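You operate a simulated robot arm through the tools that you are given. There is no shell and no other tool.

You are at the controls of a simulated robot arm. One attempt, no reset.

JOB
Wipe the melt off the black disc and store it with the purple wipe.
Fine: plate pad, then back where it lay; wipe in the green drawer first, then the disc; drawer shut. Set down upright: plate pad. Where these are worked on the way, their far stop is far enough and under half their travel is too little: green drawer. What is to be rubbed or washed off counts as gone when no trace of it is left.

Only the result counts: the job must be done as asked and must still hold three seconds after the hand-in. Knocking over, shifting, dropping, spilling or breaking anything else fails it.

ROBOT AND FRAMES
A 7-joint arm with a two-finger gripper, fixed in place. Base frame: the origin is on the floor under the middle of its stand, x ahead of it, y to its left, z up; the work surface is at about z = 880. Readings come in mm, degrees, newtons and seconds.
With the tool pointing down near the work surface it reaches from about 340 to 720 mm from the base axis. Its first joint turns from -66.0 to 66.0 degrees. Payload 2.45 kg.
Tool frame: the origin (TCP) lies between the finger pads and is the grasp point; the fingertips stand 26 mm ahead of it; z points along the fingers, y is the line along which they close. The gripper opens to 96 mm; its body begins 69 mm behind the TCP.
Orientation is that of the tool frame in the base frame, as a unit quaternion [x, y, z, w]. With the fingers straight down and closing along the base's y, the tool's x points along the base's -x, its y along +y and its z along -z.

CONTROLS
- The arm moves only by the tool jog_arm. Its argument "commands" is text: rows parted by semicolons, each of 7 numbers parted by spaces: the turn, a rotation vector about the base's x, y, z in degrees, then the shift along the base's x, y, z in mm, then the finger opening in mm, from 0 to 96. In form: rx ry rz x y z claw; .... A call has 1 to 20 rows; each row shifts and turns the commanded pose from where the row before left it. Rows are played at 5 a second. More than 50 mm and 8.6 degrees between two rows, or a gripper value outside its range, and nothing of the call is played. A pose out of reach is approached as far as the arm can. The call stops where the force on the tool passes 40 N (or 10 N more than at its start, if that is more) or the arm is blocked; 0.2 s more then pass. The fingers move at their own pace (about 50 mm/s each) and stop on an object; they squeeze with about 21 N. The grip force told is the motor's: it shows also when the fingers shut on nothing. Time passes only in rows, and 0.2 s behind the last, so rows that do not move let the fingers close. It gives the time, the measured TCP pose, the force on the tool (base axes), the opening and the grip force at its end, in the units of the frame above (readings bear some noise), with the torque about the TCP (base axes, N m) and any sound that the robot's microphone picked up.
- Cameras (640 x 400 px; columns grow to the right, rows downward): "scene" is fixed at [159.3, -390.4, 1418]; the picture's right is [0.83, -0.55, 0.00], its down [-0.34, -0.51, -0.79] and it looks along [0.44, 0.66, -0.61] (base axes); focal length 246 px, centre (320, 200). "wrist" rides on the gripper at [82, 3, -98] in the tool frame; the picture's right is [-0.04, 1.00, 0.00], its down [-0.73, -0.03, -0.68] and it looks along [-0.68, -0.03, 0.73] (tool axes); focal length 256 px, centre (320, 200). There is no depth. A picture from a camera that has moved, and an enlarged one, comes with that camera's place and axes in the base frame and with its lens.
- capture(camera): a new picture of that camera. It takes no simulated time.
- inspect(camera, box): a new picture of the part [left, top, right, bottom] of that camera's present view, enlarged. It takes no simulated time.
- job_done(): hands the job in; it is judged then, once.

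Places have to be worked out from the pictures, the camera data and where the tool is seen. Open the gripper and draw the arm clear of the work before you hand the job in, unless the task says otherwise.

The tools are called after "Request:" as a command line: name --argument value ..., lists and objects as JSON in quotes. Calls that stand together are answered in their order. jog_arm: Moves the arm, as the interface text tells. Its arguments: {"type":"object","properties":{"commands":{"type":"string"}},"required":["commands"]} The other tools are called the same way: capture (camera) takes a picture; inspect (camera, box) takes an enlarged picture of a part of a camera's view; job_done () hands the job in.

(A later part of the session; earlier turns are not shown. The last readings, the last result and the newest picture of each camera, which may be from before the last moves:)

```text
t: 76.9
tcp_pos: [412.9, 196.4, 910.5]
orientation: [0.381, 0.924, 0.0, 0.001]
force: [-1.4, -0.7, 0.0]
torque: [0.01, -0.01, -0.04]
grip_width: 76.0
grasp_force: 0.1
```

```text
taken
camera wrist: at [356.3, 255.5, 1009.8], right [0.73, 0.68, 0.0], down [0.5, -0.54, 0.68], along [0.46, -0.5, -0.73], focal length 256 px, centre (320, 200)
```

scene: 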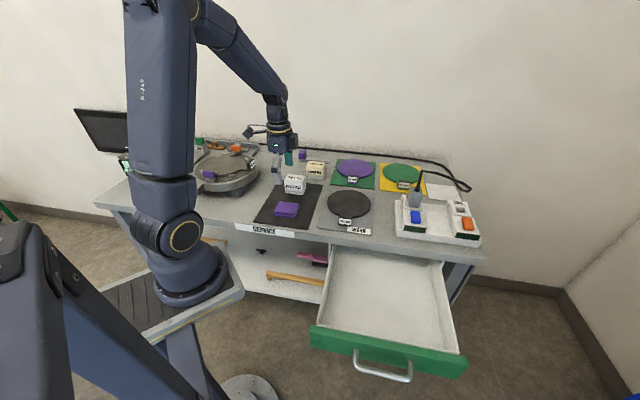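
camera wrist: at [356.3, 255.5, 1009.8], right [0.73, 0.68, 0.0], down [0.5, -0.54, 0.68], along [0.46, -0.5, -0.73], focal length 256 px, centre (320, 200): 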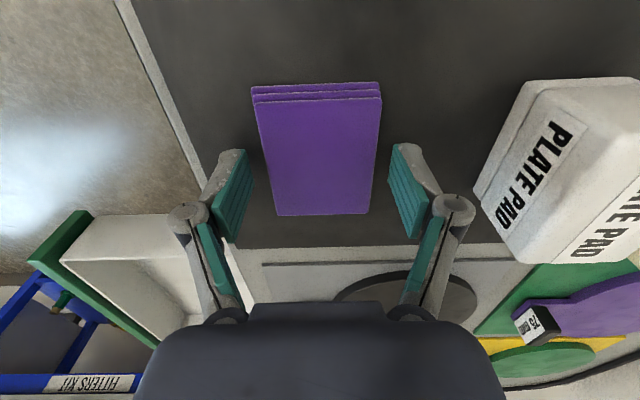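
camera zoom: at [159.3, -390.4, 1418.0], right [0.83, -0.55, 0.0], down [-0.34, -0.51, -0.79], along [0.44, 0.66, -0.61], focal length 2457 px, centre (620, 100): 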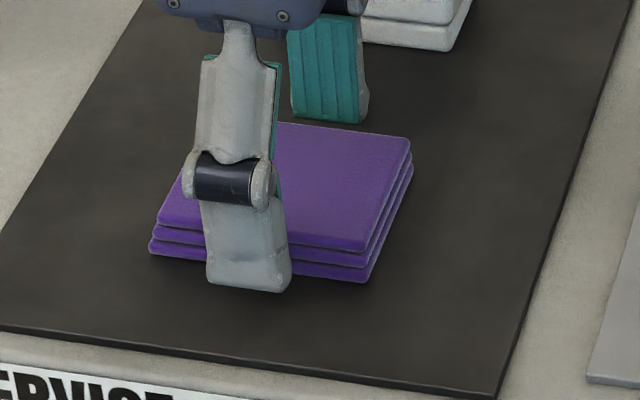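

The fingertips sit level with the stack just off the mat, with no contact force. I'm closing on the wipe.

Request:
jog_arm --commands "0 0 0 0 0 0 66; 0 0 0 0 0 0 50; 0 0 0 0 0 0 45; 0 0 0 0 0 0 45; 0 0 0 0 0 0 45"

Request:
inspect --camera "scene" --box '[258, 190, 322, 230]'

Request:
capture --camera "wrist"

```text
t: 78.1
tcp_pos: [412.2, 196.2, 911.7]
orientation: [0.382, 0.924, 0.001, 0.001]
force: [0.1, -0.8, 4.3]
torque: [-0.02, 0.04, 0.03]
grip_width: 58.9
grasp_force: 21.3
```

```text
10.00 times, centred on (290, 210) of scene
camera zoom: at [159.2, -390.5, 1418.0], right [0.83, -0.55, 0.0], down [-0.34, -0.51, -0.79], along [0.44, 0.66, -0.61], focal length 2457 px, centre (620, 100)
```

zoom: 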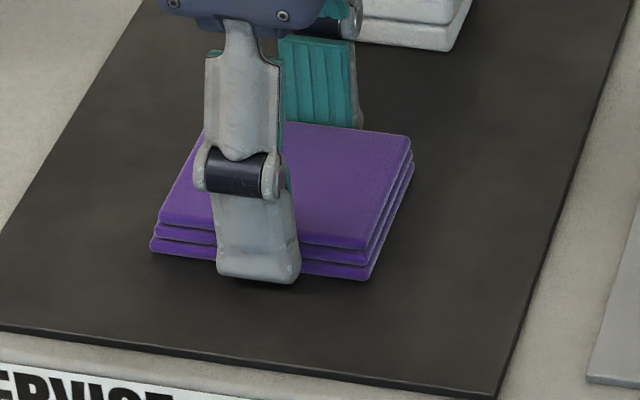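

```text
taken
camera wrist: at [356.3, 255.5, 1010.0], right [0.73, 0.68, 0.0], down [0.5, -0.54, 0.68], along [0.46, -0.5, -0.73], focal length 256 px, centre (320, 200)
```

wrist: 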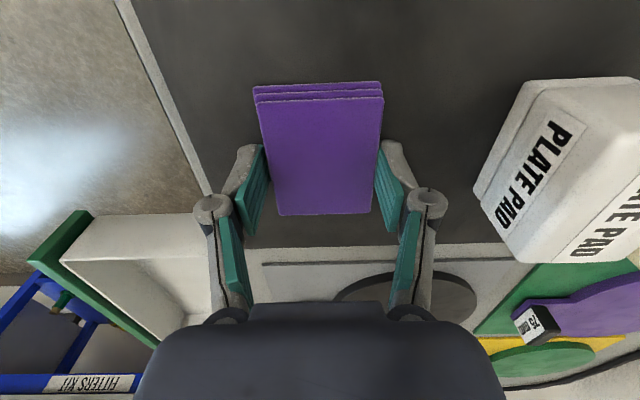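

The wipe is held at 59 mm. I'm lifting it and carrying it over toward the right-hand part of the open drawer.

Request:
jog_arm --commands "0 0 0 0 0 4 45; 0 0 0 0 0 15 45; 0 0 0 0 0 40 45; 0 0 0 0 0 40 45; 0 0 0 0 0 31 45; 0 0 0 12 -37.6 0 45; 0 0 0 12 -37.6 0 45; 0 0 0 12 -37.6 0 45; 0 0 0 12 -37.6 0 45; 0 0 0 12 -37.6 0 45; 0 0 0 12 -37.6 0 45; 0 0 0 12 -37.6 0 45; 0 0 0 12 -37.6 0 45; 0 0 0 12 -37.6 0 45; 0 0 0 12 -37.6 0 45; 0 0 0 12 -37.6 0 45; 0 0 0 12 -37.6 0 45; 0 0 0 0 0 0 45; 0 0 0 0 0 0 45"

Request:
capture --camera "wrist"

Request:
capture --camera "scene"

```text
t: 82.1
tcp_pos: [557.6, -255.9, 1039.3]
orientation: [0.382, 0.924, 0.0, 0.001]
force: [0.0, 0.3, 0.2]
torque: [-0.02, -0.01, 0.0]
grip_width: 58.8
grasp_force: 21.6
```

```text
taken
camera wrist: at [500.3, -196.5, 1137.6], right [0.73, 0.68, 0.0], down [0.5, -0.54, 0.68], along [0.46, -0.5, -0.73], focal length 256 px, centre (320, 200)
```

wrist: 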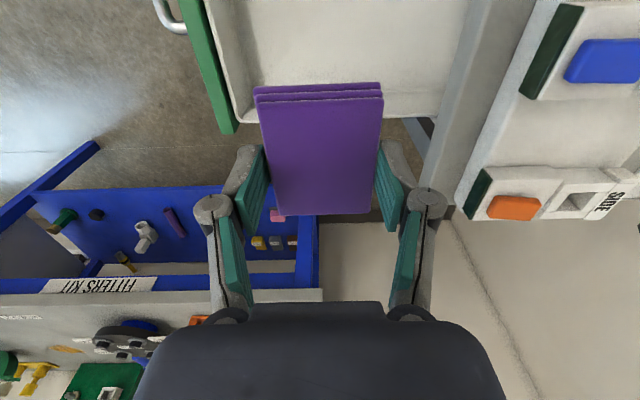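

```text
taken
```

scene: 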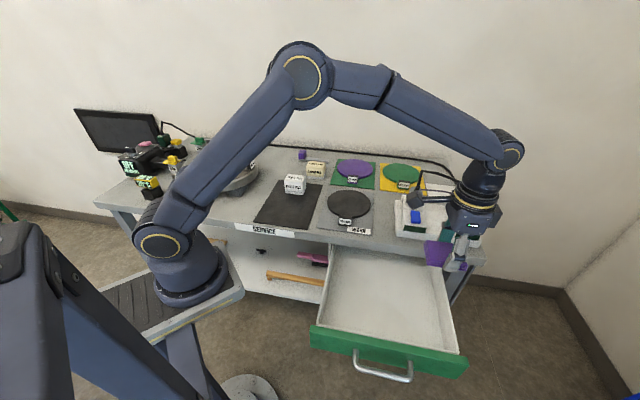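

The wipe hangs over the drawer, about 20 mm clear of its right wall. I'm lowering it into the drawer, stopping above the floor to check.

Request:
jog_arm --commands "0 0 0 0 0 -40 45; 0 0 0 0 0 -40 45; 0 0 0 0 0 -40 45; 0 0 0 0 0 -40 45; 0 0 0 0 0 -30 45; 0 0 0 0 0 -15 45; 0 0 0 0 0 0 45; 0 0 0 0 0 0 45"

Request:
inspect --camera "scene" --box '[380, 220, 476, 280]'

Request:
capture --camera "wrist"

```text
t: 83.9
tcp_pos: [555.7, -254.7, 834.5]
orientation: [0.383, 0.924, 0.0, 0.001]
force: [0.3, -0.3, 0.2]
torque: [-0.03, -0.02, 0.0]
grip_width: 59.0
grasp_force: 21.0
```

```text
6.67 times, centred on (428, 250) of scene
camera zoom: at [159.3, -390.4, 1418.0], right [0.83, -0.55, 0.0], down [-0.34, -0.51, -0.79], along [0.44, 0.66, -0.61], focal length 1638 px, centre (-400, -133)
```

zoom: 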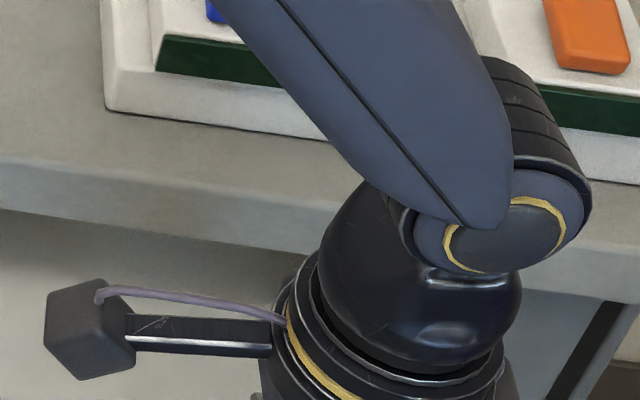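

```text
taken
camera wrist: at [499.1, -195.9, 933.5], right [0.73, 0.68, 0.0], down [0.5, -0.54, 0.68], along [0.46, -0.5, -0.73], focal length 256 px, centre (320, 200)
```

wrist: 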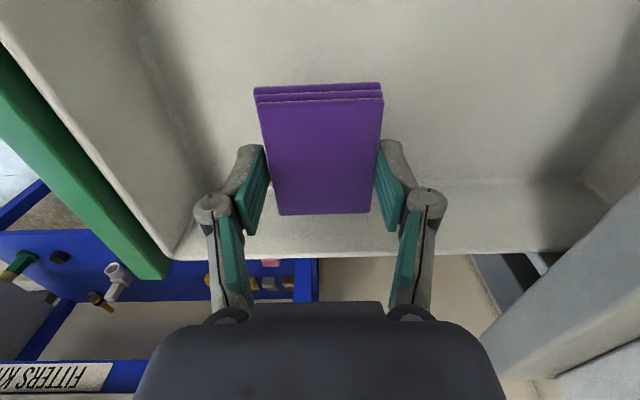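

The wipe is inside the drawer walls. I'm stepping down and watching for contact with the drawer floor.

Request:
jog_arm --commands "0 0 0 0 0 -7 45; 0 0 0 0 0 -5 45; 0 0 0 0 0 -3 45; 0 0 0 0 0 -2 45; 0 0 0 0 0 0 45"

```text
t: 85.1
tcp_pos: [558.7, -255.2, 818.9]
orientation: [0.382, 0.924, 0.001, 0.001]
force: [0.7, 0.5, 0.0]
torque: [0.0, 0.04, 0.0]
grip_width: 59.1
grasp_force: 21.5
```

Request:
jog_arm --commands "0 0 0 0 0 -2 45; 0 0 0 0 0 -2 45; 0 0 0 0 0 -2 45; 0 0 0 0 0 -2 45; 0 0 0 0 0 0 45"

Request:
capture --camera "wrist"

```text
t: 86.3
tcp_pos: [557.5, -255.3, 810.7]
orientation: [0.382, 0.924, 0.001, 0.001]
force: [-0.2, 0.3, 0.2]
torque: [-0.03, -0.02, 0.0]
grip_width: 58.9
grasp_force: 20.9
```

```text
taken
camera wrist: at [500.9, -196.0, 909.6], right [0.73, 0.68, 0.0], down [0.5, -0.54, 0.68], along [0.46, -0.5, -0.73], focal length 256 px, centre (320, 200)
```

wrist: 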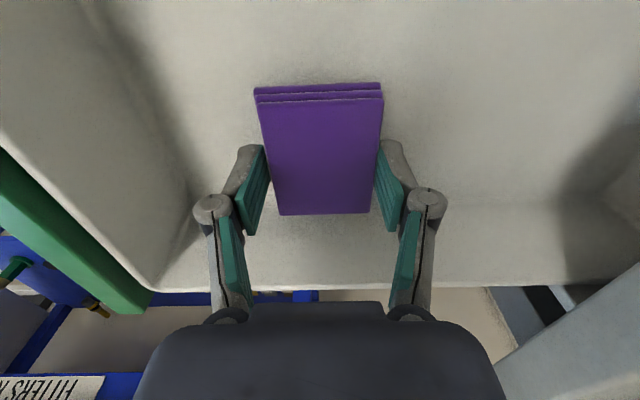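

No contact yet at z=810. I continue in 2 mm steps.

Request:
jog_arm --commands "0 0 0 0 0 -2 45; 0 0 0 0 0 -2 45; 0 0 0 0 0 -2 45; 0 0 0 0 0 0 45"

```text
t: 87.3
tcp_pos: [556.9, -254.9, 804.1]
orientation: [0.382, 0.924, 0.0, 0.002]
force: [-0.1, 0.4, -0.3]
torque: [0.03, -0.03, -0.01]
grip_width: 58.8
grasp_force: 20.9
```

Request:
jog_arm --commands "0 0 0 0 0 -2 45; 0 0 0 0 0 -2 45; 0 0 0 0 0 -2 45; 0 0 0 0 0 0 45"

Request:
capture --camera "wrist"

Request:
capture --camera "scene"

```text
t: 88.3
tcp_pos: [557.6, -255.1, 797.2]
orientation: [0.382, 0.924, 0.001, 0.002]
force: [1.0, -0.8, -0.9]
torque: [0.01, 0.02, 0.04]
grip_width: 58.6
grasp_force: 20.7
```

```text
taken
camera wrist: at [500.4, -195.7, 896.9], right [0.73, 0.68, 0.0], down [0.5, -0.54, 0.68], along [0.46, -0.5, -0.73], focal length 256 px, centre (320, 200)
```

wrist: 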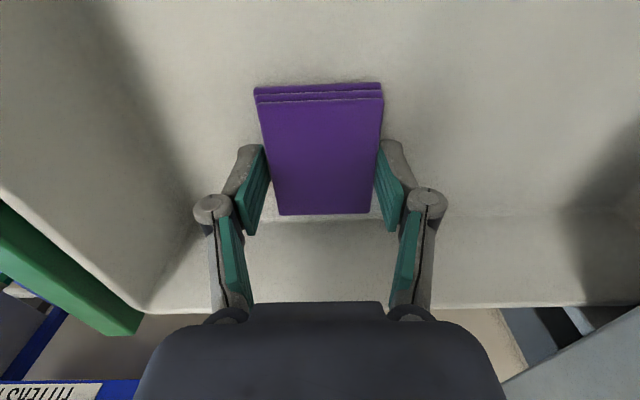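

```text
taken
```

scene: 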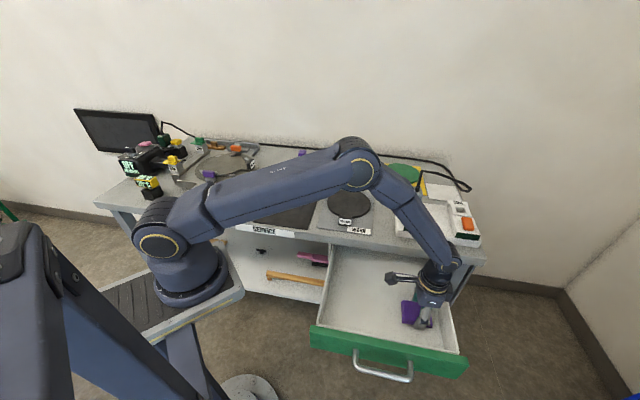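

Still hanging free at z=797. I keep lowering.

Request:
jog_arm --commands "0 0 0 0 0 -2 45; 0 0 0 0 0 -2 45; 0 0 0 0 0 -1 45; 0 0 0 0 0 -1 45; 0 0 0 0 0 0 45"

```text
t: 89.5
tcp_pos: [556.2, -255.7, 791.7]
orientation: [0.382, 0.924, 0.0, 0.001]
force: [0.1, -0.1, 0.5]
torque: [-0.05, -0.01, -0.02]
grip_width: 58.6
grasp_force: 20.8
```

Request:
jog_arm --commands "0 0 0 0 0 -2 45; 0 0 0 0 0 -1 45; 0 0 0 0 0 -1 45; 0 0 0 0 0 -1 45; 0 0 0 0 0 0 45"

Request:
inspect --camera "wrist" --box '[220, 50, 460, 200]'

Request:
inspect --camera "scene" --box '[376, 270, 456, 320]'

```text
t: 90.7
tcp_pos: [559.4, -255.7, 789.3]
orientation: [0.382, 0.924, 0.0, 0.003]
force: [-4.0, 3.2, 24.5]
torque: [0.04, 0.1, 0.02]
grip_width: 59.0
grasp_force: 20.9
```

```text
2.67 times, centred on (340, 125) of wrist
camera zoom: at [501.5, -196.2, 887.6], right [0.73, 0.68, 0.0], down [0.5, -0.54, 0.68], along [0.46, -0.5, -0.73], focal length 683 px, centre (267, 400)
```

zoom: 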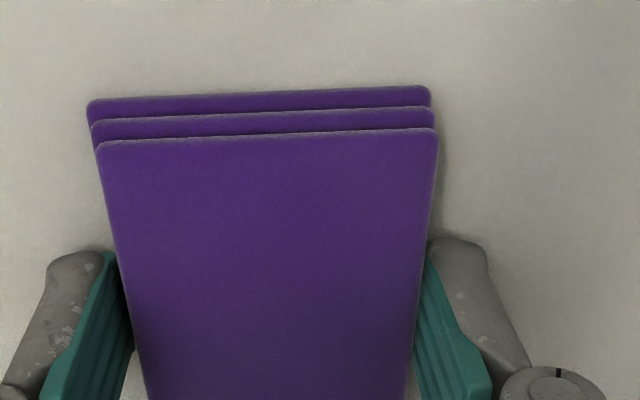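

```text
8.00 times, centred on (416, 295) of scene
camera zoom: at [158.7, -390.1, 1418.1], right [0.83, -0.55, 0.0], down [-0.34, -0.51, -0.79], along [0.44, 0.66, -0.61], focal length 1966 px, centre (-448, -560)
```

zoom: 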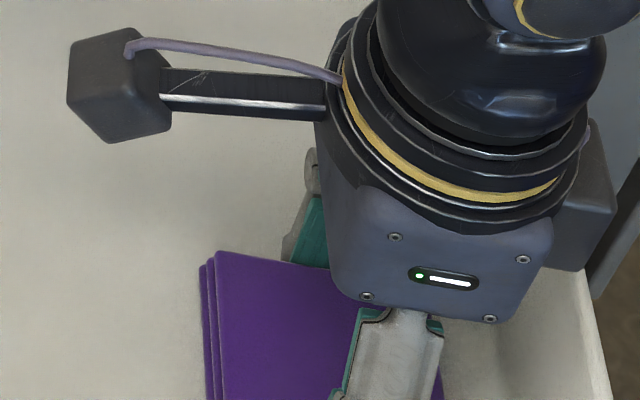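

The wipe is on the drawer floor (24 N, floor near z≈760). I ease off slightly, release it and rise straight out.

Request:
jog_arm --commands "0 0 0 0 0 0.8 45; 0 0 0 0 0 0.5 45; 0 0 0 0 0 0 64; 0 0 0 0 0 0 76; 0 0 0 0 0 0 80; 0 0 0 0 0 0 80; 0 0 0 0 0 10 80; 0 0 0 0 0 30 80; 0 0 0 0 0 40 80; 0 0 0 0 0 45 80; 0 0 0 0 0 45 80; 0 0 0 0 0 45 80; 0 0 0 0 0 0 80"

Request:
capture --camera "wrist"

Request:
inspect --camera "scene" --box '[300, 230, 480, 390]'

```text
t: 93.5
tcp_pos: [556.8, -254.0, 1004.1]
orientation: [0.382, 0.924, 0.0, 0.0]
force: [-0.3, 0.2, 0.1]
torque: [0.01, -0.02, -0.05]
grip_width: 80.2
grasp_force: 0.1
```

```text
taken
camera wrist: at [499.9, -195.8, 1102.9], right [0.73, 0.68, 0.0], down [0.5, -0.54, 0.68], along [0.46, -0.5, -0.73], focal length 256 px, centre (320, 200)
```

wrist: 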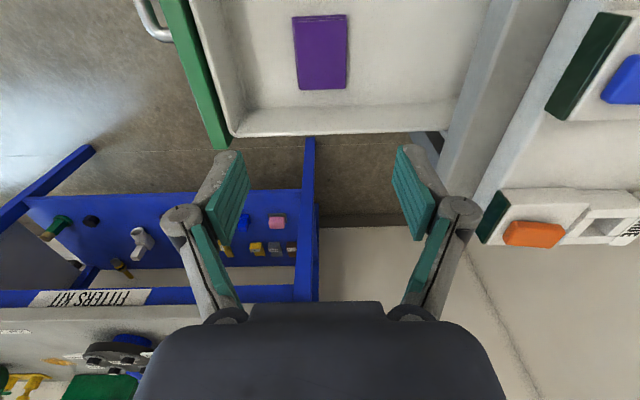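

```text
2.50 times, centred on (390, 310) of scene
camera zoom: at [159.3, -390.4, 1418.0], right [0.83, -0.55, 0.0], down [-0.34, -0.51, -0.79], along [0.44, 0.66, -0.61], focal length 614 px, centre (145, -75)
```

zoom: 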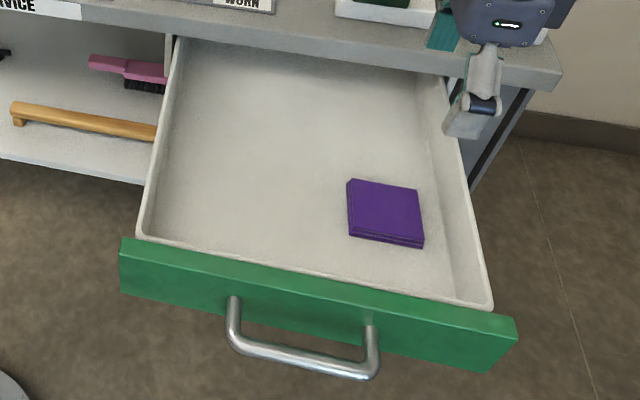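

The wipe lies flat in the drawer. Now I go to the disc's handle block, estimated near (536,43), and look at it from above.

Request:
jog_arm --commands "0 0 0 -2.7 37.1 5 80; 0 0 0 -2.7 37.1 5 80; 0 0 0 -2.7 37.1 5 80; 0 0 0 -2.7 37.1 5 70; 0 0 0 -2.7 37.1 0 60; 0 0 0 -2.7 37.1 0 50; 0 0 0 -2.7 37.1 0 50; 0 0 0 -2.7 37 0 50; 0 0 0 0 0 0 50; 0 0 0 0 0 0 50"

Request:
capture --camera "wrist"

Request:
inspect --camera "wrist" --box '[240, 20, 400, 120]'

Request:
inspect --camera "scene" --box '[314, 190, 394, 240]'

```text
t: 95.7
tcp_pos: [536.9, 43.0, 1022.6]
orientation: [0.382, 0.924, 0.0, 0.001]
force: [-0.2, -0.4, -1.1]
torque: [0.0, -0.01, 0.0]
grip_width: 49.8
grasp_force: 0.0
```

```text
taken
camera wrist: at [479.1, 101.8, 1122.1], right [0.73, 0.68, 0.0], down [0.5, -0.54, 0.68], along [0.46, -0.5, -0.73], focal length 256 px, centre (320, 200)
```

wrist: 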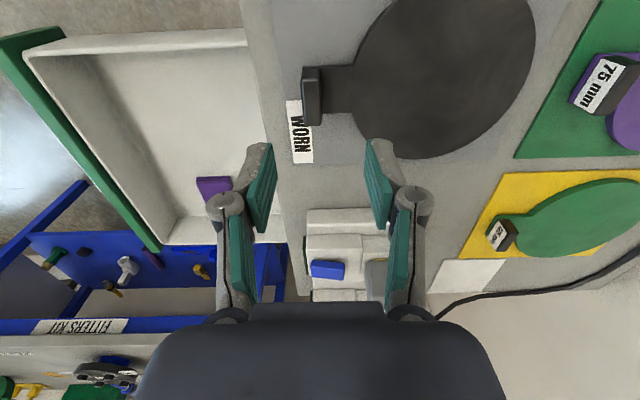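

```text
4.00 times, centred on (320, 70) of wrist
camera zoom: at [479.1, 101.8, 1122.1], right [0.73, 0.68, 0.0], down [0.5, -0.54, 0.68], along [0.46, -0.5, -0.73], focal length 1024 px, centre (320, 720)
```

zoom: 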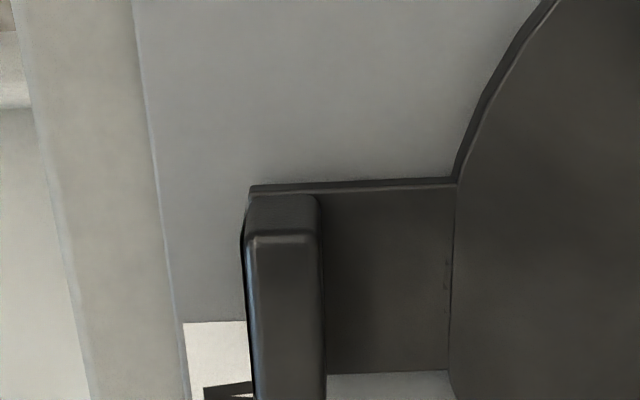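

```text
8.00 times, centred on (354, 215) of scene
camera zoom: at [159.3, -390.4, 1418.0], right [0.83, -0.55, 0.0], down [-0.34, -0.51, -0.79], along [0.44, 0.66, -0.61], focal length 1966 px, centre (48, 80)
```

zoom: 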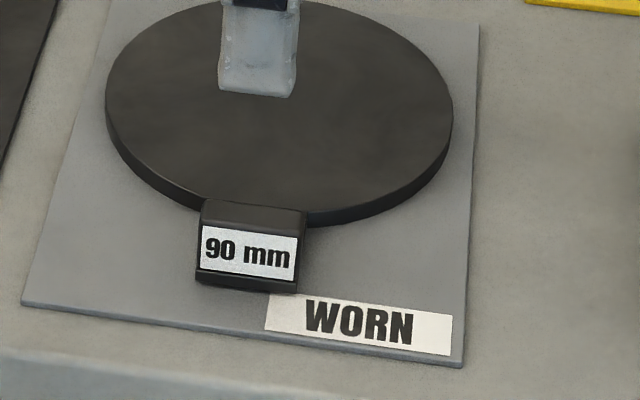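

The block is about 15 mm thick along e2 and its centre lies about 7.5 mm toward -e2 from the tool axis. I'm checking its far end too before I line up.

Request:
inspect --camera "wrist" --box '[260, 40, 388, 140]'

Request:
inspect --camera "wrist" --box '[280, 0, 560, 175]'

```text
4.00 times, centred on (324, 90) of wrist
camera zoom: at [479.1, 101.8, 1122.1], right [0.73, 0.68, 0.0], down [0.5, -0.54, 0.68], along [0.46, -0.5, -0.73], focal length 1024 px, centre (304, 640)
```

zoom: 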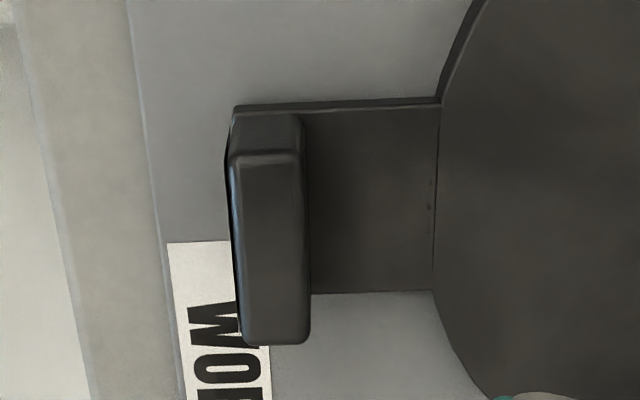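

```text
2.29 times, centred on (420, 88) of wrist
camera zoom: at [479.1, 101.8, 1122.1], right [0.73, 0.68, 0.0], down [0.5, -0.54, 0.68], along [0.46, -0.5, -0.73], focal length 585 px, centre (91, 457)
```

zoom: 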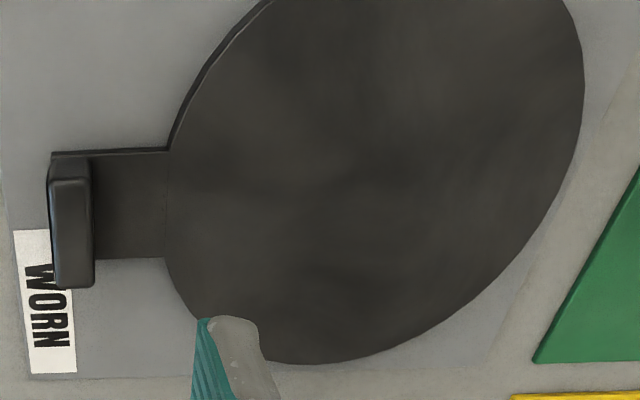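

The block is centred near e1=352, e2=401 with its top around z≈914. I'll set the fingers to 28 mm, shift onto it and go down to just above its top for a check.

Request:
jog_arm --commands "0 0 0 -2.8 -7.1 -25 40; 0 0 0 0 0 -25 30; 0 0 0 0 0 -25 28; 0 0 0 0 0 0 28; 0 0 0 0 0 0 28"

Request:
capture --camera "wrist"

Request:
inspect --camera "wrist" --box '[240, 60, 400, 160]'

Request:
inspect --camera "scene" --box '[314, 190, 394, 240]'

```text
t: 96.9
tcp_pos: [532.4, 33.6, 949.6]
orientation: [0.382, 0.924, -0.001, 0.001]
force: [0.1, -0.6, 0.5]
torque: [-0.03, -0.01, 0.01]
grip_width: 27.9
grasp_force: 0.0
```

```text
taken
camera wrist: at [476.5, 93.4, 1048.7], right [0.73, 0.68, 0.0], down [0.5, -0.54, 0.68], along [0.46, -0.5, -0.73], focal length 256 px, centre (320, 200)
```

wrist: 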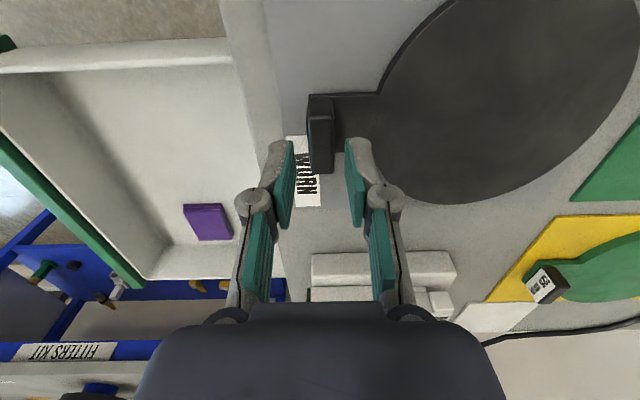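

```text
4.00 times, centred on (320, 110) of wrist
camera zoom: at [476.5, 93.4, 1048.7], right [0.73, 0.68, 0.0], down [0.5, -0.54, 0.68], along [0.46, -0.5, -0.73], focal length 1024 px, centre (320, 560)
```

zoom: 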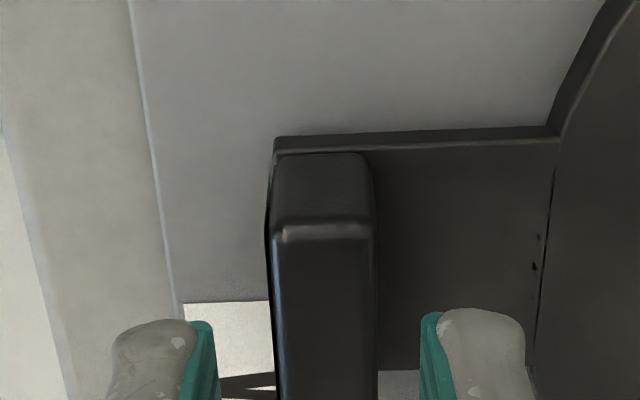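

```text
8.00 times, centred on (354, 215) of scene
camera zoom: at [159.3, -390.4, 1418.0], right [0.83, -0.55, 0.0], down [-0.34, -0.51, -0.79], along [0.44, 0.66, -0.61], focal length 1966 px, centre (48, 80)
```

zoom: 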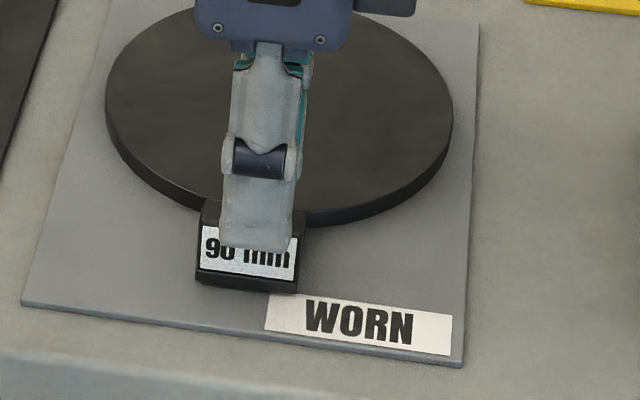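

The block sits centred between the fingers to within a millimetre. I'm going down until the tips straddle it just above the tab.

Request:
jog_arm --commands "0 0 0 0.4 0.4 -12 28; 0 0 0 0 0 -8 28; 0 0 0 0 0 -6 28; 0 0 0 0 0 -4 28; 0 0 0 0 0 0 28"

Request:
capture --camera "wrist"

Request:
inspect --camera "wrist" --box '[240, 60, 400, 160]'

Request:
inspect --camera "scene" --box '[322, 200, 386, 240]'

```text
t: 98.1
tcp_pos: [533.6, 34.4, 919.2]
orientation: [0.381, 0.924, 0.0, 0.001]
force: [-0.1, 0.2, -1.1]
torque: [-0.03, 0.01, 0.0]
grip_width: 28.0
grasp_force: 0.0
```

```text
taken
camera wrist: at [476.8, 94.1, 1018.3], right [0.73, 0.68, 0.0], down [0.5, -0.54, 0.68], along [0.46, -0.5, -0.73], focal length 256 px, centre (320, 200)
```

wrist: 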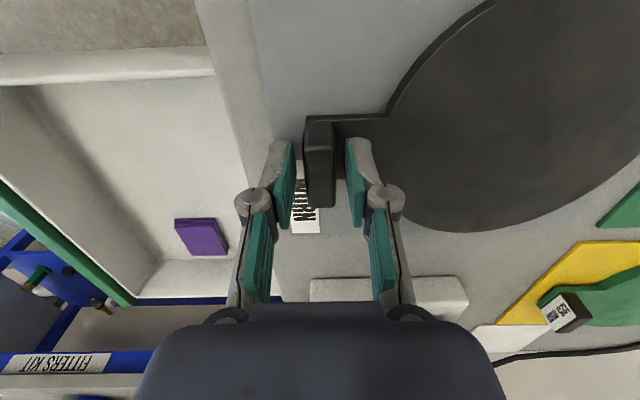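

```text
4.00 times, centred on (320, 110) of wrist
camera zoom: at [476.8, 94.1, 1018.3], right [0.73, 0.68, 0.0], down [0.5, -0.54, 0.68], along [0.46, -0.5, -0.73], focal length 1024 px, centre (320, 560)
```

zoom: 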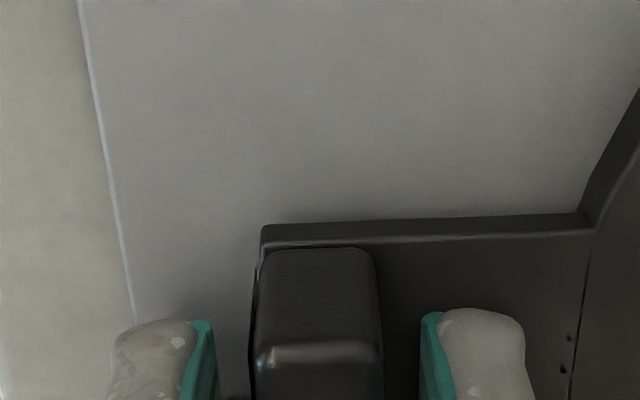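

```text
10.00 times, centred on (354, 220) of scene
camera zoom: at [159.3, -390.4, 1418.0], right [0.83, -0.55, 0.0], down [-0.34, -0.51, -0.79], along [0.44, 0.66, -0.61], focal length 2457 px, centre (-20, 0)
```

zoom: 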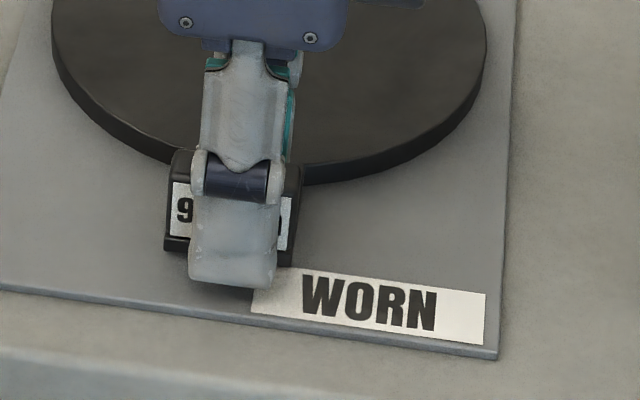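

The fingers straddle the block with the tips just above the tab. I go 2 mm lower for a longer hold and close.

Request:
jog_arm --commands "0 0 0 0 0 -1 28; 0 0 0 0 0 -1 28; 0 0 0 0 0 0 24; 0 0 0 0 0 0 14; 0 0 0 0 0 0 6; 0 0 0 0 0 0 6; 0 0 0 0 0 0 6"

Request:
capture --camera "wrist"

```text
t: 99.7
tcp_pos: [533.3, 33.6, 918.2]
orientation: [0.383, 0.924, 0.0, 0.002]
force: [-6.0, -6.5, 31.0]
torque: [0.35, -0.4, 0.03]
grip_width: 15.1
grasp_force: 21.0
```

```text
taken
camera wrist: at [476.6, 93.2, 1017.0], right [0.73, 0.68, 0.0], down [0.5, -0.54, 0.68], along [0.46, -0.5, -0.73], focal length 256 px, centre (320, 200)
```

wrist: 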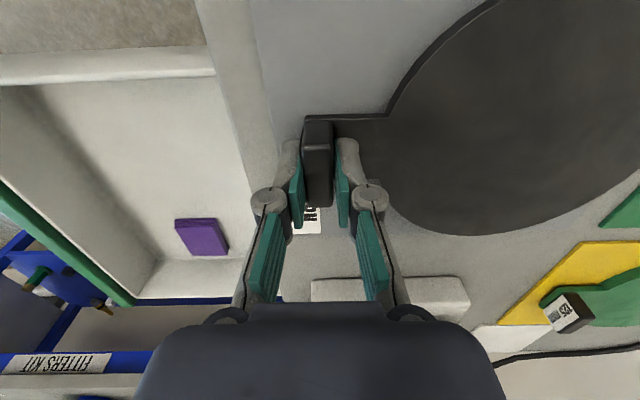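

The block is gripped at 15 mm, with the tips pressing lightly on the tab. I lift a few millimetres to see whether the disc stays level.

Request:
jog_arm --commands "0 0 0 0 0 1 6; 0 0 0 0 0 2 6; 0 0 0 0 0 4 6; 0 0 0 0 0 5 6; 0 0 0 0 0 0 6; 0 0 0 0 0 0 6"

Request:
inspect --camera "scene" --box '[310, 170, 390, 220]'

Request:
capture --camera "wrist"

```text
t: 101.1
tcp_pos: [533.9, 35.6, 927.5]
orientation: [0.382, 0.924, 0.0, 0.001]
force: [-0.2, 0.2, -3.2]
torque: [-0.23, 0.22, 0.0]
grip_width: 14.6
grasp_force: 21.1
```

```text
8.00 times, centred on (350, 195) of scene
camera zoom: at [159.3, -390.4, 1417.9], right [0.83, -0.55, 0.0], down [-0.34, -0.51, -0.79], along [0.44, 0.66, -0.61], focal length 1966 px, centre (80, 240)
```

zoom: 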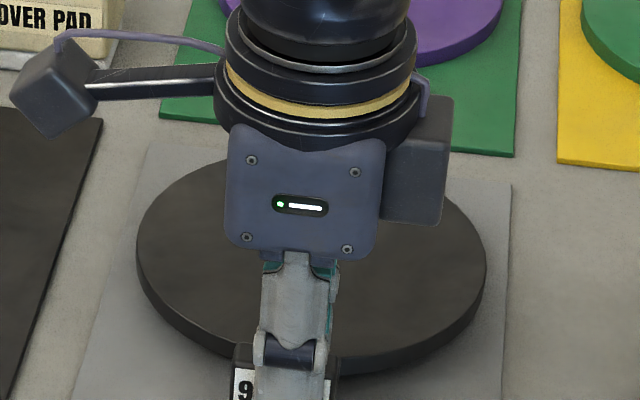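

```text
taken
camera wrist: at [476.8, 93.6, 1027.8], right [0.73, 0.68, 0.0], down [0.5, -0.54, 0.68], along [0.46, -0.5, -0.73], focal length 256 px, centre (320, 200)
```

wrist: 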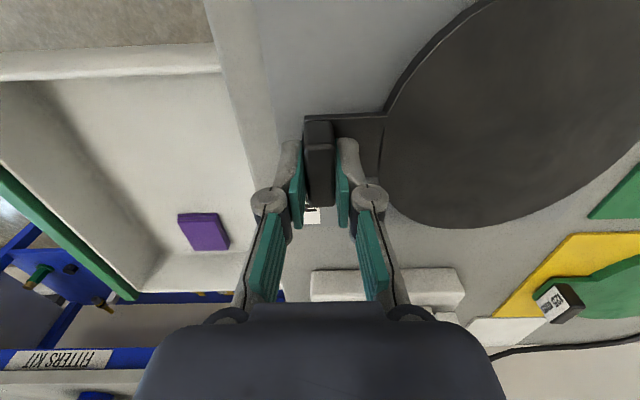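

The hand carries about 3 N and 0.3 N m, so the disc is nearly all lifted but tilting slightly. I raise it 15 mm more and check the sag.

Request:
jog_arm --commands "0 0 0 0 0 5 6; 0 0 0 0 0 5 6; 0 0 0 0 0 5 6; 0 0 0 0 0 0 6; 0 0 0 0 0 0 6"

Request:
inspect --camera "scene" --box '[310, 170, 390, 220]'

Request:
capture --camera "wrist"

```text
t: 102.3
tcp_pos: [534.8, 35.3, 943.8]
orientation: [0.383, 0.924, 0.0, 0.001]
force: [0.3, -0.5, -2.4]
torque: [-0.19, 0.21, -0.02]
grip_width: 15.0
grasp_force: 21.2
```

```text
8.00 times, centred on (350, 195) of scene
camera zoom: at [159.3, -390.4, 1417.9], right [0.83, -0.55, 0.0], down [-0.34, -0.51, -0.79], along [0.44, 0.66, -0.61], focal length 1966 px, centre (80, 240)
```

zoom: 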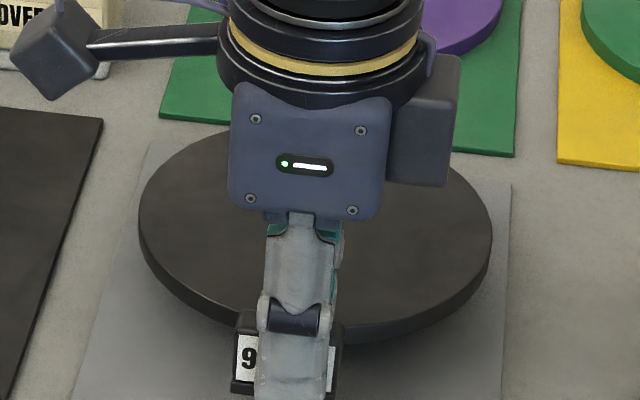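

```text
taken
camera wrist: at [477.4, 93.8, 1043.9], right [0.73, 0.68, 0.0], down [0.5, -0.54, 0.68], along [0.46, -0.5, -0.73], focal length 256 px, centre (320, 200)
```

wrist: 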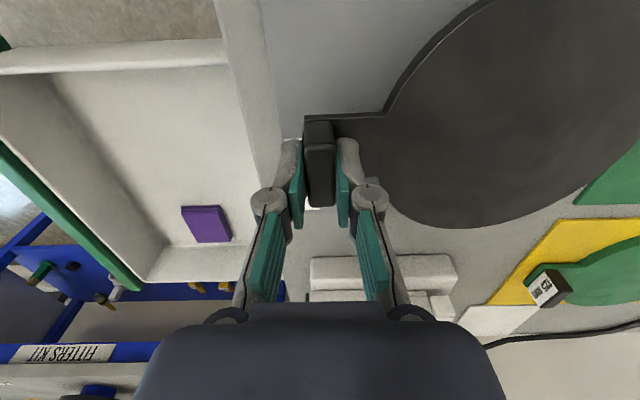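

The disc is fully off the mat and held steadily, with only slight sag. I raise it to a safe height and carry it out over the open drawer.

Request:
jog_arm --commands "0 0 0 0 0 10 6; 0 0 0 0 0 15 6; 0 0 0 0 0 15 6; 0 0 0 -5 -9.3 2 6; 0 0 0 -9 -16.8 0 6; 0 0 0 -10 -18.7 0 6; 0 0 0 -10 -18.7 0 6; 0 0 0 -10 -18.7 0 6; 0 0 0 -10 -18.7 0 6; 0 0 0 -10 -18.7 0 6; 0 0 0 -10 -18.7 0 6; 0 0 0 -10 -18.7 0 6; 0 0 0 -10 -18.7 0 6; 0 0 0 -10 -18.7 0 6; 0 0 0 -10 -18.7 0 6; 0 0 0 -6 -11.3 0 6; 0 0 0 -3.6 -7.1 0 6; 0 0 0 0 0 0 6; 0 0 0 0 0 0 6"

Request:
capture --camera "scene"

Request:
capture --camera "wrist"

```text
t: 106.3
tcp_pos: [411.1, -197.1, 985.8]
orientation: [0.383, 0.924, 0.0, 0.002]
force: [-0.1, 0.4, -3.0]
torque: [-0.22, 0.22, -0.02]
grip_width: 14.9
grasp_force: 20.7
```

```text
taken
```

scene: 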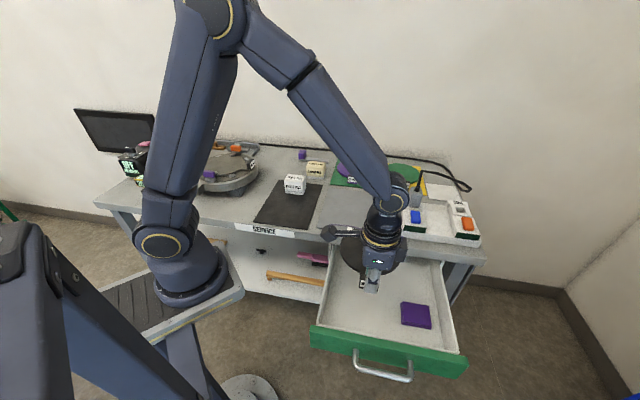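

```text
taken
camera wrist: at [353.6, -137.6, 1084.5], right [0.73, 0.68, 0.0], down [0.5, -0.54, 0.68], along [0.46, -0.5, -0.73], focal length 256 px, centre (320, 200)
```

wrist: 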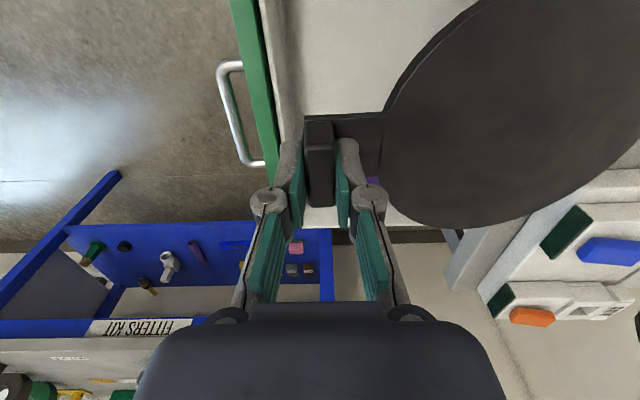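

The disc is over the drawer. I'm zooming to check the gap between the outer finger and the front wall, and between the disc's back rim and the table edge, before lowering.

Request:
inspect --camera "wrist" --box '[200, 20, 360, 220]'

Request:
inspect --camera "wrist" --box '[360, 0, 640, 250]'

Request:
inspect --camera "scene" --box '[310, 210, 450, 298]'

```text
2.00 times, centred on (280, 120) of wrist
camera zoom: at [353.6, -137.6, 1084.5], right [0.73, 0.68, 0.0], down [0.5, -0.54, 0.68], along [0.46, -0.5, -0.73], focal length 512 px, centre (400, 360)
```

zoom: 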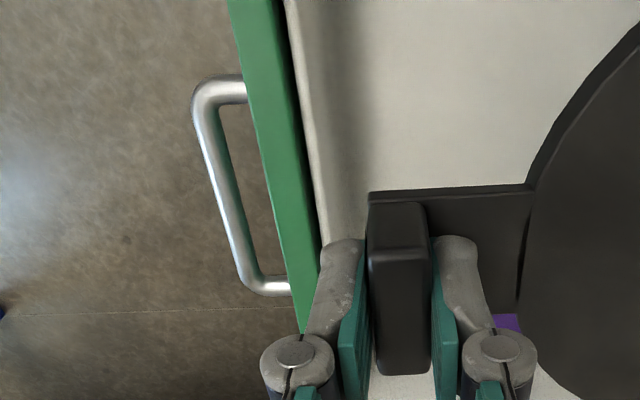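

```text
1.60 times, centred on (500, 125) of wrist
camera zoom: at [353.6, -137.6, 1084.5], right [0.73, 0.68, 0.0], down [0.5, -0.54, 0.68], along [0.46, -0.5, -0.73], focal length 410 px, centre (32, 320)
```

zoom: 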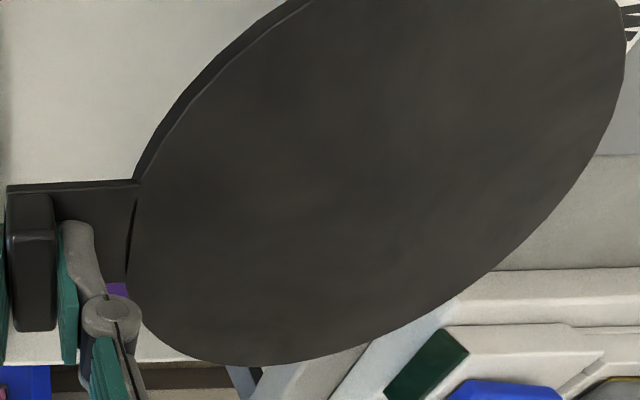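

```text
4.55 times, centred on (380, 254) of scene
camera zoom: at [159.3, -390.4, 1417.9], right [0.83, -0.55, 0.0], down [-0.34, -0.51, -0.79], along [0.44, 0.66, -0.61], focal length 1117 px, centre (47, -46)
```

zoom: 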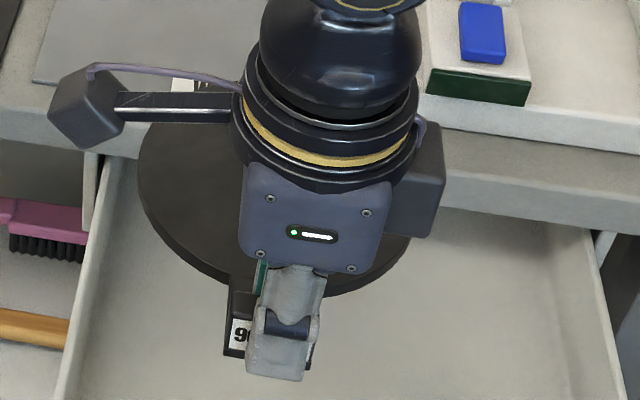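

There's about 30 mm to the front wall and 8 mm between the disc's rim and the table edge. I shift 4 mm toward -e2 to balance this and lower in steps, checking partway.

Request:
jog_arm --commands "0 0 0 -2.8 -2.8 0 6; 0 0 0 0 0 -20 6; 0 0 0 0 0 -20 6; 0 0 0 0 0 -20 6; 0 0 0 0 0 0 6; 0 0 0 0 0 0 6"

Request:
capture --camera "wrist"

Request:
inspect --camera "scene" --box '[310, 220, 450, 308]'

```text
t: 107.7
tcp_pos: [406.9, -199.7, 926.8]
orientation: [0.382, 0.924, 0.001, 0.001]
force: [-0.2, -0.3, -3.0]
torque: [-0.2, 0.26, -0.01]
grip_width: 15.1
grasp_force: 21.1
```

```text
taken
camera wrist: at [350.8, -140.5, 1025.4], right [0.73, 0.68, 0.0], down [0.5, -0.54, 0.68], along [0.46, -0.5, -0.73], focal length 256 px, centre (320, 200)
```

wrist: 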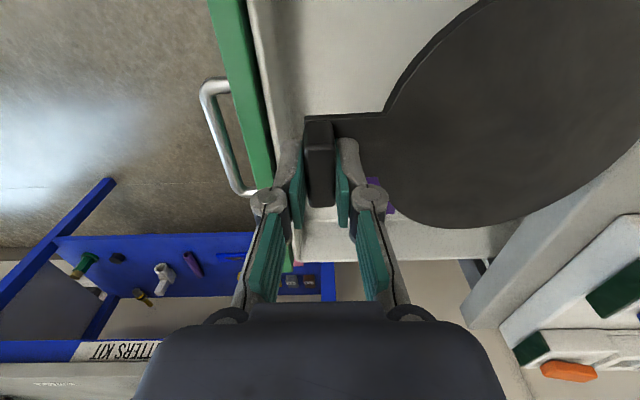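

```text
4.55 times, centred on (380, 264) of scene
camera zoom: at [159.3, -390.4, 1417.9], right [0.83, -0.55, 0.0], down [-0.34, -0.51, -0.79], along [0.44, 0.66, -0.61], focal length 1117 px, centre (47, -91)
```

zoom: 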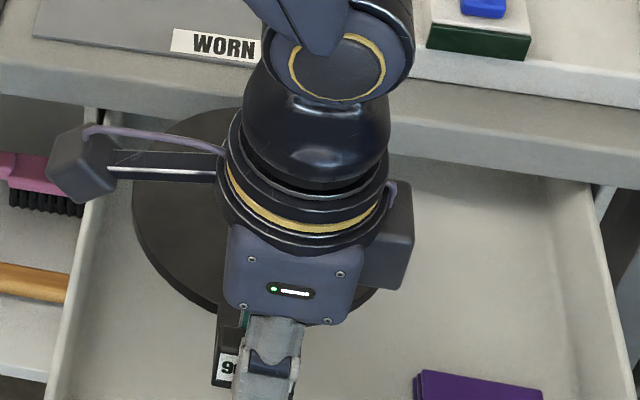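

The disc is at table-edge height with its rim in front of the edge. I lower in 8 mm steps and watch the force.

Request:
jog_arm --commands "0 0 0 0 0 -8 6; 0 0 0 0 0 -8 6; 0 0 0 0 0 0 6"

Request:
inspect --camera "wrist" --box '[360, 0, 640, 250]'

Request:
inspect --camera "scene" --box '[320, 230, 384, 270]'

```text
t: 108.5
tcp_pos: [408.1, -199.3, 911.6]
orientation: [0.383, 0.924, 0.001, 0.001]
force: [-0.8, -0.2, -3.8]
torque: [-0.23, 0.23, 0.01]
grip_width: 15.0
grasp_force: 21.6
```

```text
1.60 times, centred on (500, 125) of wrist
camera zoom: at [351.1, -141.0, 1009.5], right [0.73, 0.68, 0.0], down [0.5, -0.54, 0.68], along [0.46, -0.5, -0.73], focal length 410 px, centre (32, 320)
```

zoom: 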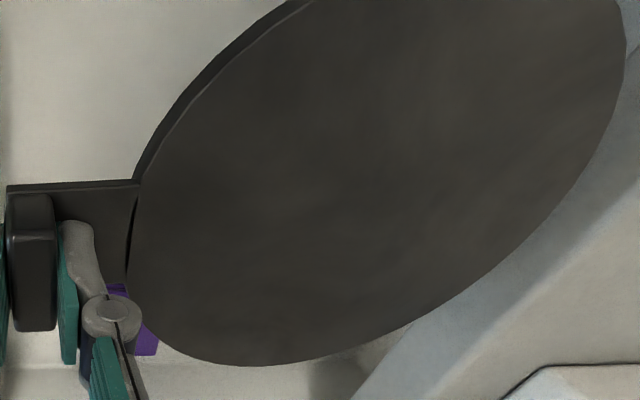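

```text
10.00 times, centred on (352, 250) of scene
camera zoom: at [159.3, -390.4, 1417.9], right [0.83, -0.55, 0.0], down [-0.34, -0.51, -0.79], along [0.44, 0.66, -0.61], focal length 2457 px, centre (0, -300)
```

zoom: 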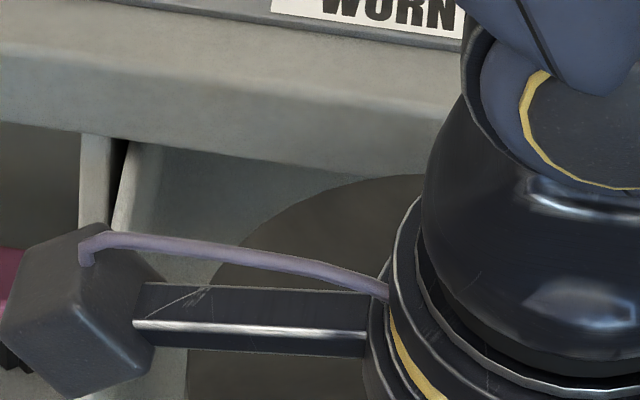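

The rim stays clear in front of the table's face and the load is unchanged. Lowering further into the drawer.

Request:
jog_arm --commands "0 0 0 0 0 -8 6; 0 0 0 0 0 -8 6; 0 0 0 0 0 -8 6; 0 0 0 0 0 0 6"

Request:
inspect --camera "scene" --box '[310, 230, 450, 318]'

Request:
capture --camera "wrist"

```text
t: 109.5
tcp_pos: [407.5, -202.3, 885.1]
orientation: [0.382, 0.924, 0.001, 0.001]
force: [0.1, -0.3, -3.5]
torque: [-0.26, 0.25, -0.01]
grip_width: 15.1
grasp_force: 21.3
```

```text
4.55 times, centred on (380, 274) of scene
camera zoom: at [159.3, -390.4, 1417.9], right [0.83, -0.55, 0.0], down [-0.34, -0.51, -0.79], along [0.44, 0.66, -0.61], focal length 1117 px, centre (47, -136)
```

zoom: 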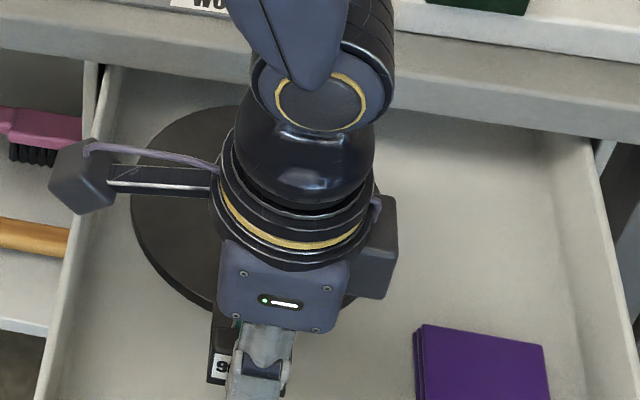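

```text
taken
camera wrist: at [351.2, -141.7, 985.0], right [0.73, 0.68, 0.0], down [0.5, -0.54, 0.68], along [0.46, -0.5, -0.73], focal length 256 px, centre (320, 200)
```

wrist: 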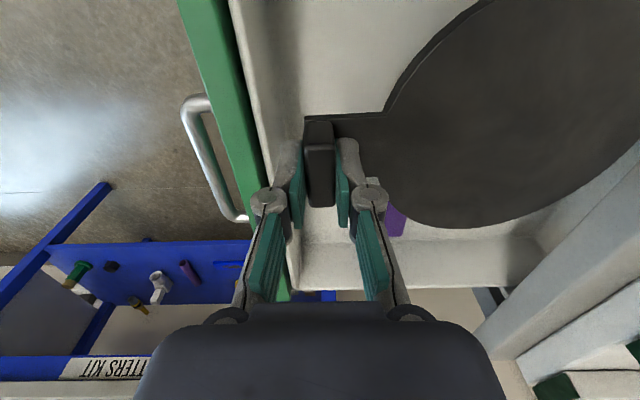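

Load is steady and there's clear room at the left wall. Lowering another 32 mm.

Request:
jog_arm --commands "0 0 0 0 0 -8 6; 0 0 0 0 0 -8 6; 0 0 0 0 0 -8 6; 0 0 0 0 0 -8 6; 0 0 0 0 0 0 6"

Request:
inspect --camera "scene" --box '[310, 230, 450, 318]'

Request:
capture --camera "wrist"

```text
t: 110.7
tcp_pos: [408.0, -200.3, 854.7]
orientation: [0.382, 0.924, 0.0, 0.001]
force: [0.9, -0.2, -2.6]
torque: [-0.18, 0.21, -0.02]
grip_width: 14.8
grasp_force: 20.9
```

```text
4.55 times, centred on (380, 274) of scene
camera zoom: at [159.3, -390.4, 1417.9], right [0.83, -0.55, 0.0], down [-0.34, -0.51, -0.79], along [0.44, 0.66, -0.61], focal length 1117 px, centre (47, -136)
```

zoom: 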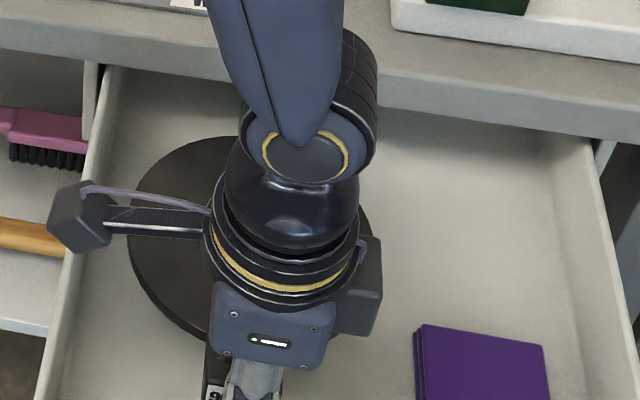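

```text
taken
camera wrist: at [350.8, -141.0, 953.4], right [0.73, 0.68, 0.0], down [0.5, -0.54, 0.68], along [0.46, -0.5, -0.73], focal length 256 px, centre (320, 200)
```

wrist: 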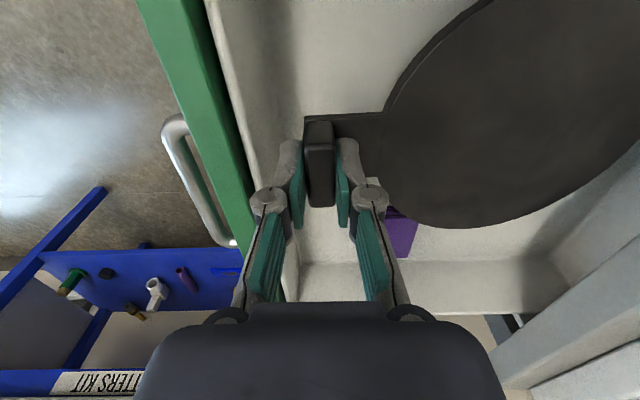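

The disc is below the drawer's rim now. I ease it 8 mm toward the back while lowering, to leave the outer finger room to open later.

Request:
jog_arm --commands "0 0 0 1.4 1.4 -7 6; 0 0 0 1.4 1.4 -7 6; 0 0 0 1.4 1.4 -7 6; 0 0 0 1.4 1.4 -7 6; 0 0 0 0 0 -6 6; 0 0 0 0 0 0 6"

Request:
capture --camera "wrist"

```text
t: 112.1
tcp_pos: [412.5, -194.4, 819.6]
orientation: [0.382, 0.924, 0.001, 0.002]
force: [-0.1, -0.1, -3.4]
torque: [-0.22, 0.23, -0.03]
grip_width: 15.0
grasp_force: 21.7
```

```text
taken
camera wrist: at [356.2, -134.8, 919.2], right [0.73, 0.68, 0.0], down [0.5, -0.54, 0.68], along [0.46, -0.5, -0.73], focal length 256 px, centre (320, 200)
```

wrist: 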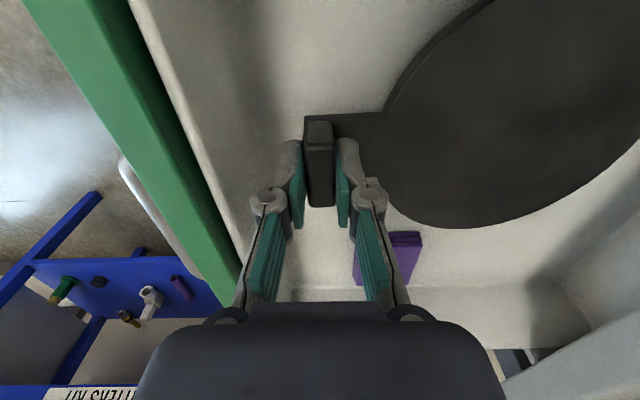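

Plenty of room around. Continuing down in 4 mm, then 2 mm, steps to the floor.

Request:
jog_arm --commands "0 0 0 0 0 -4 6; 0 0 0 0 0 -4 6; 0 0 0 0 0 -3 6; 0 0 0 0 0 0 6"

```text
t: 113.1
tcp_pos: [413.4, -193.3, 809.4]
orientation: [0.382, 0.924, 0.0, 0.001]
force: [-0.8, -0.1, -3.6]
torque: [-0.16, 0.2, -0.01]
grip_width: 14.8
grasp_force: 21.3
```

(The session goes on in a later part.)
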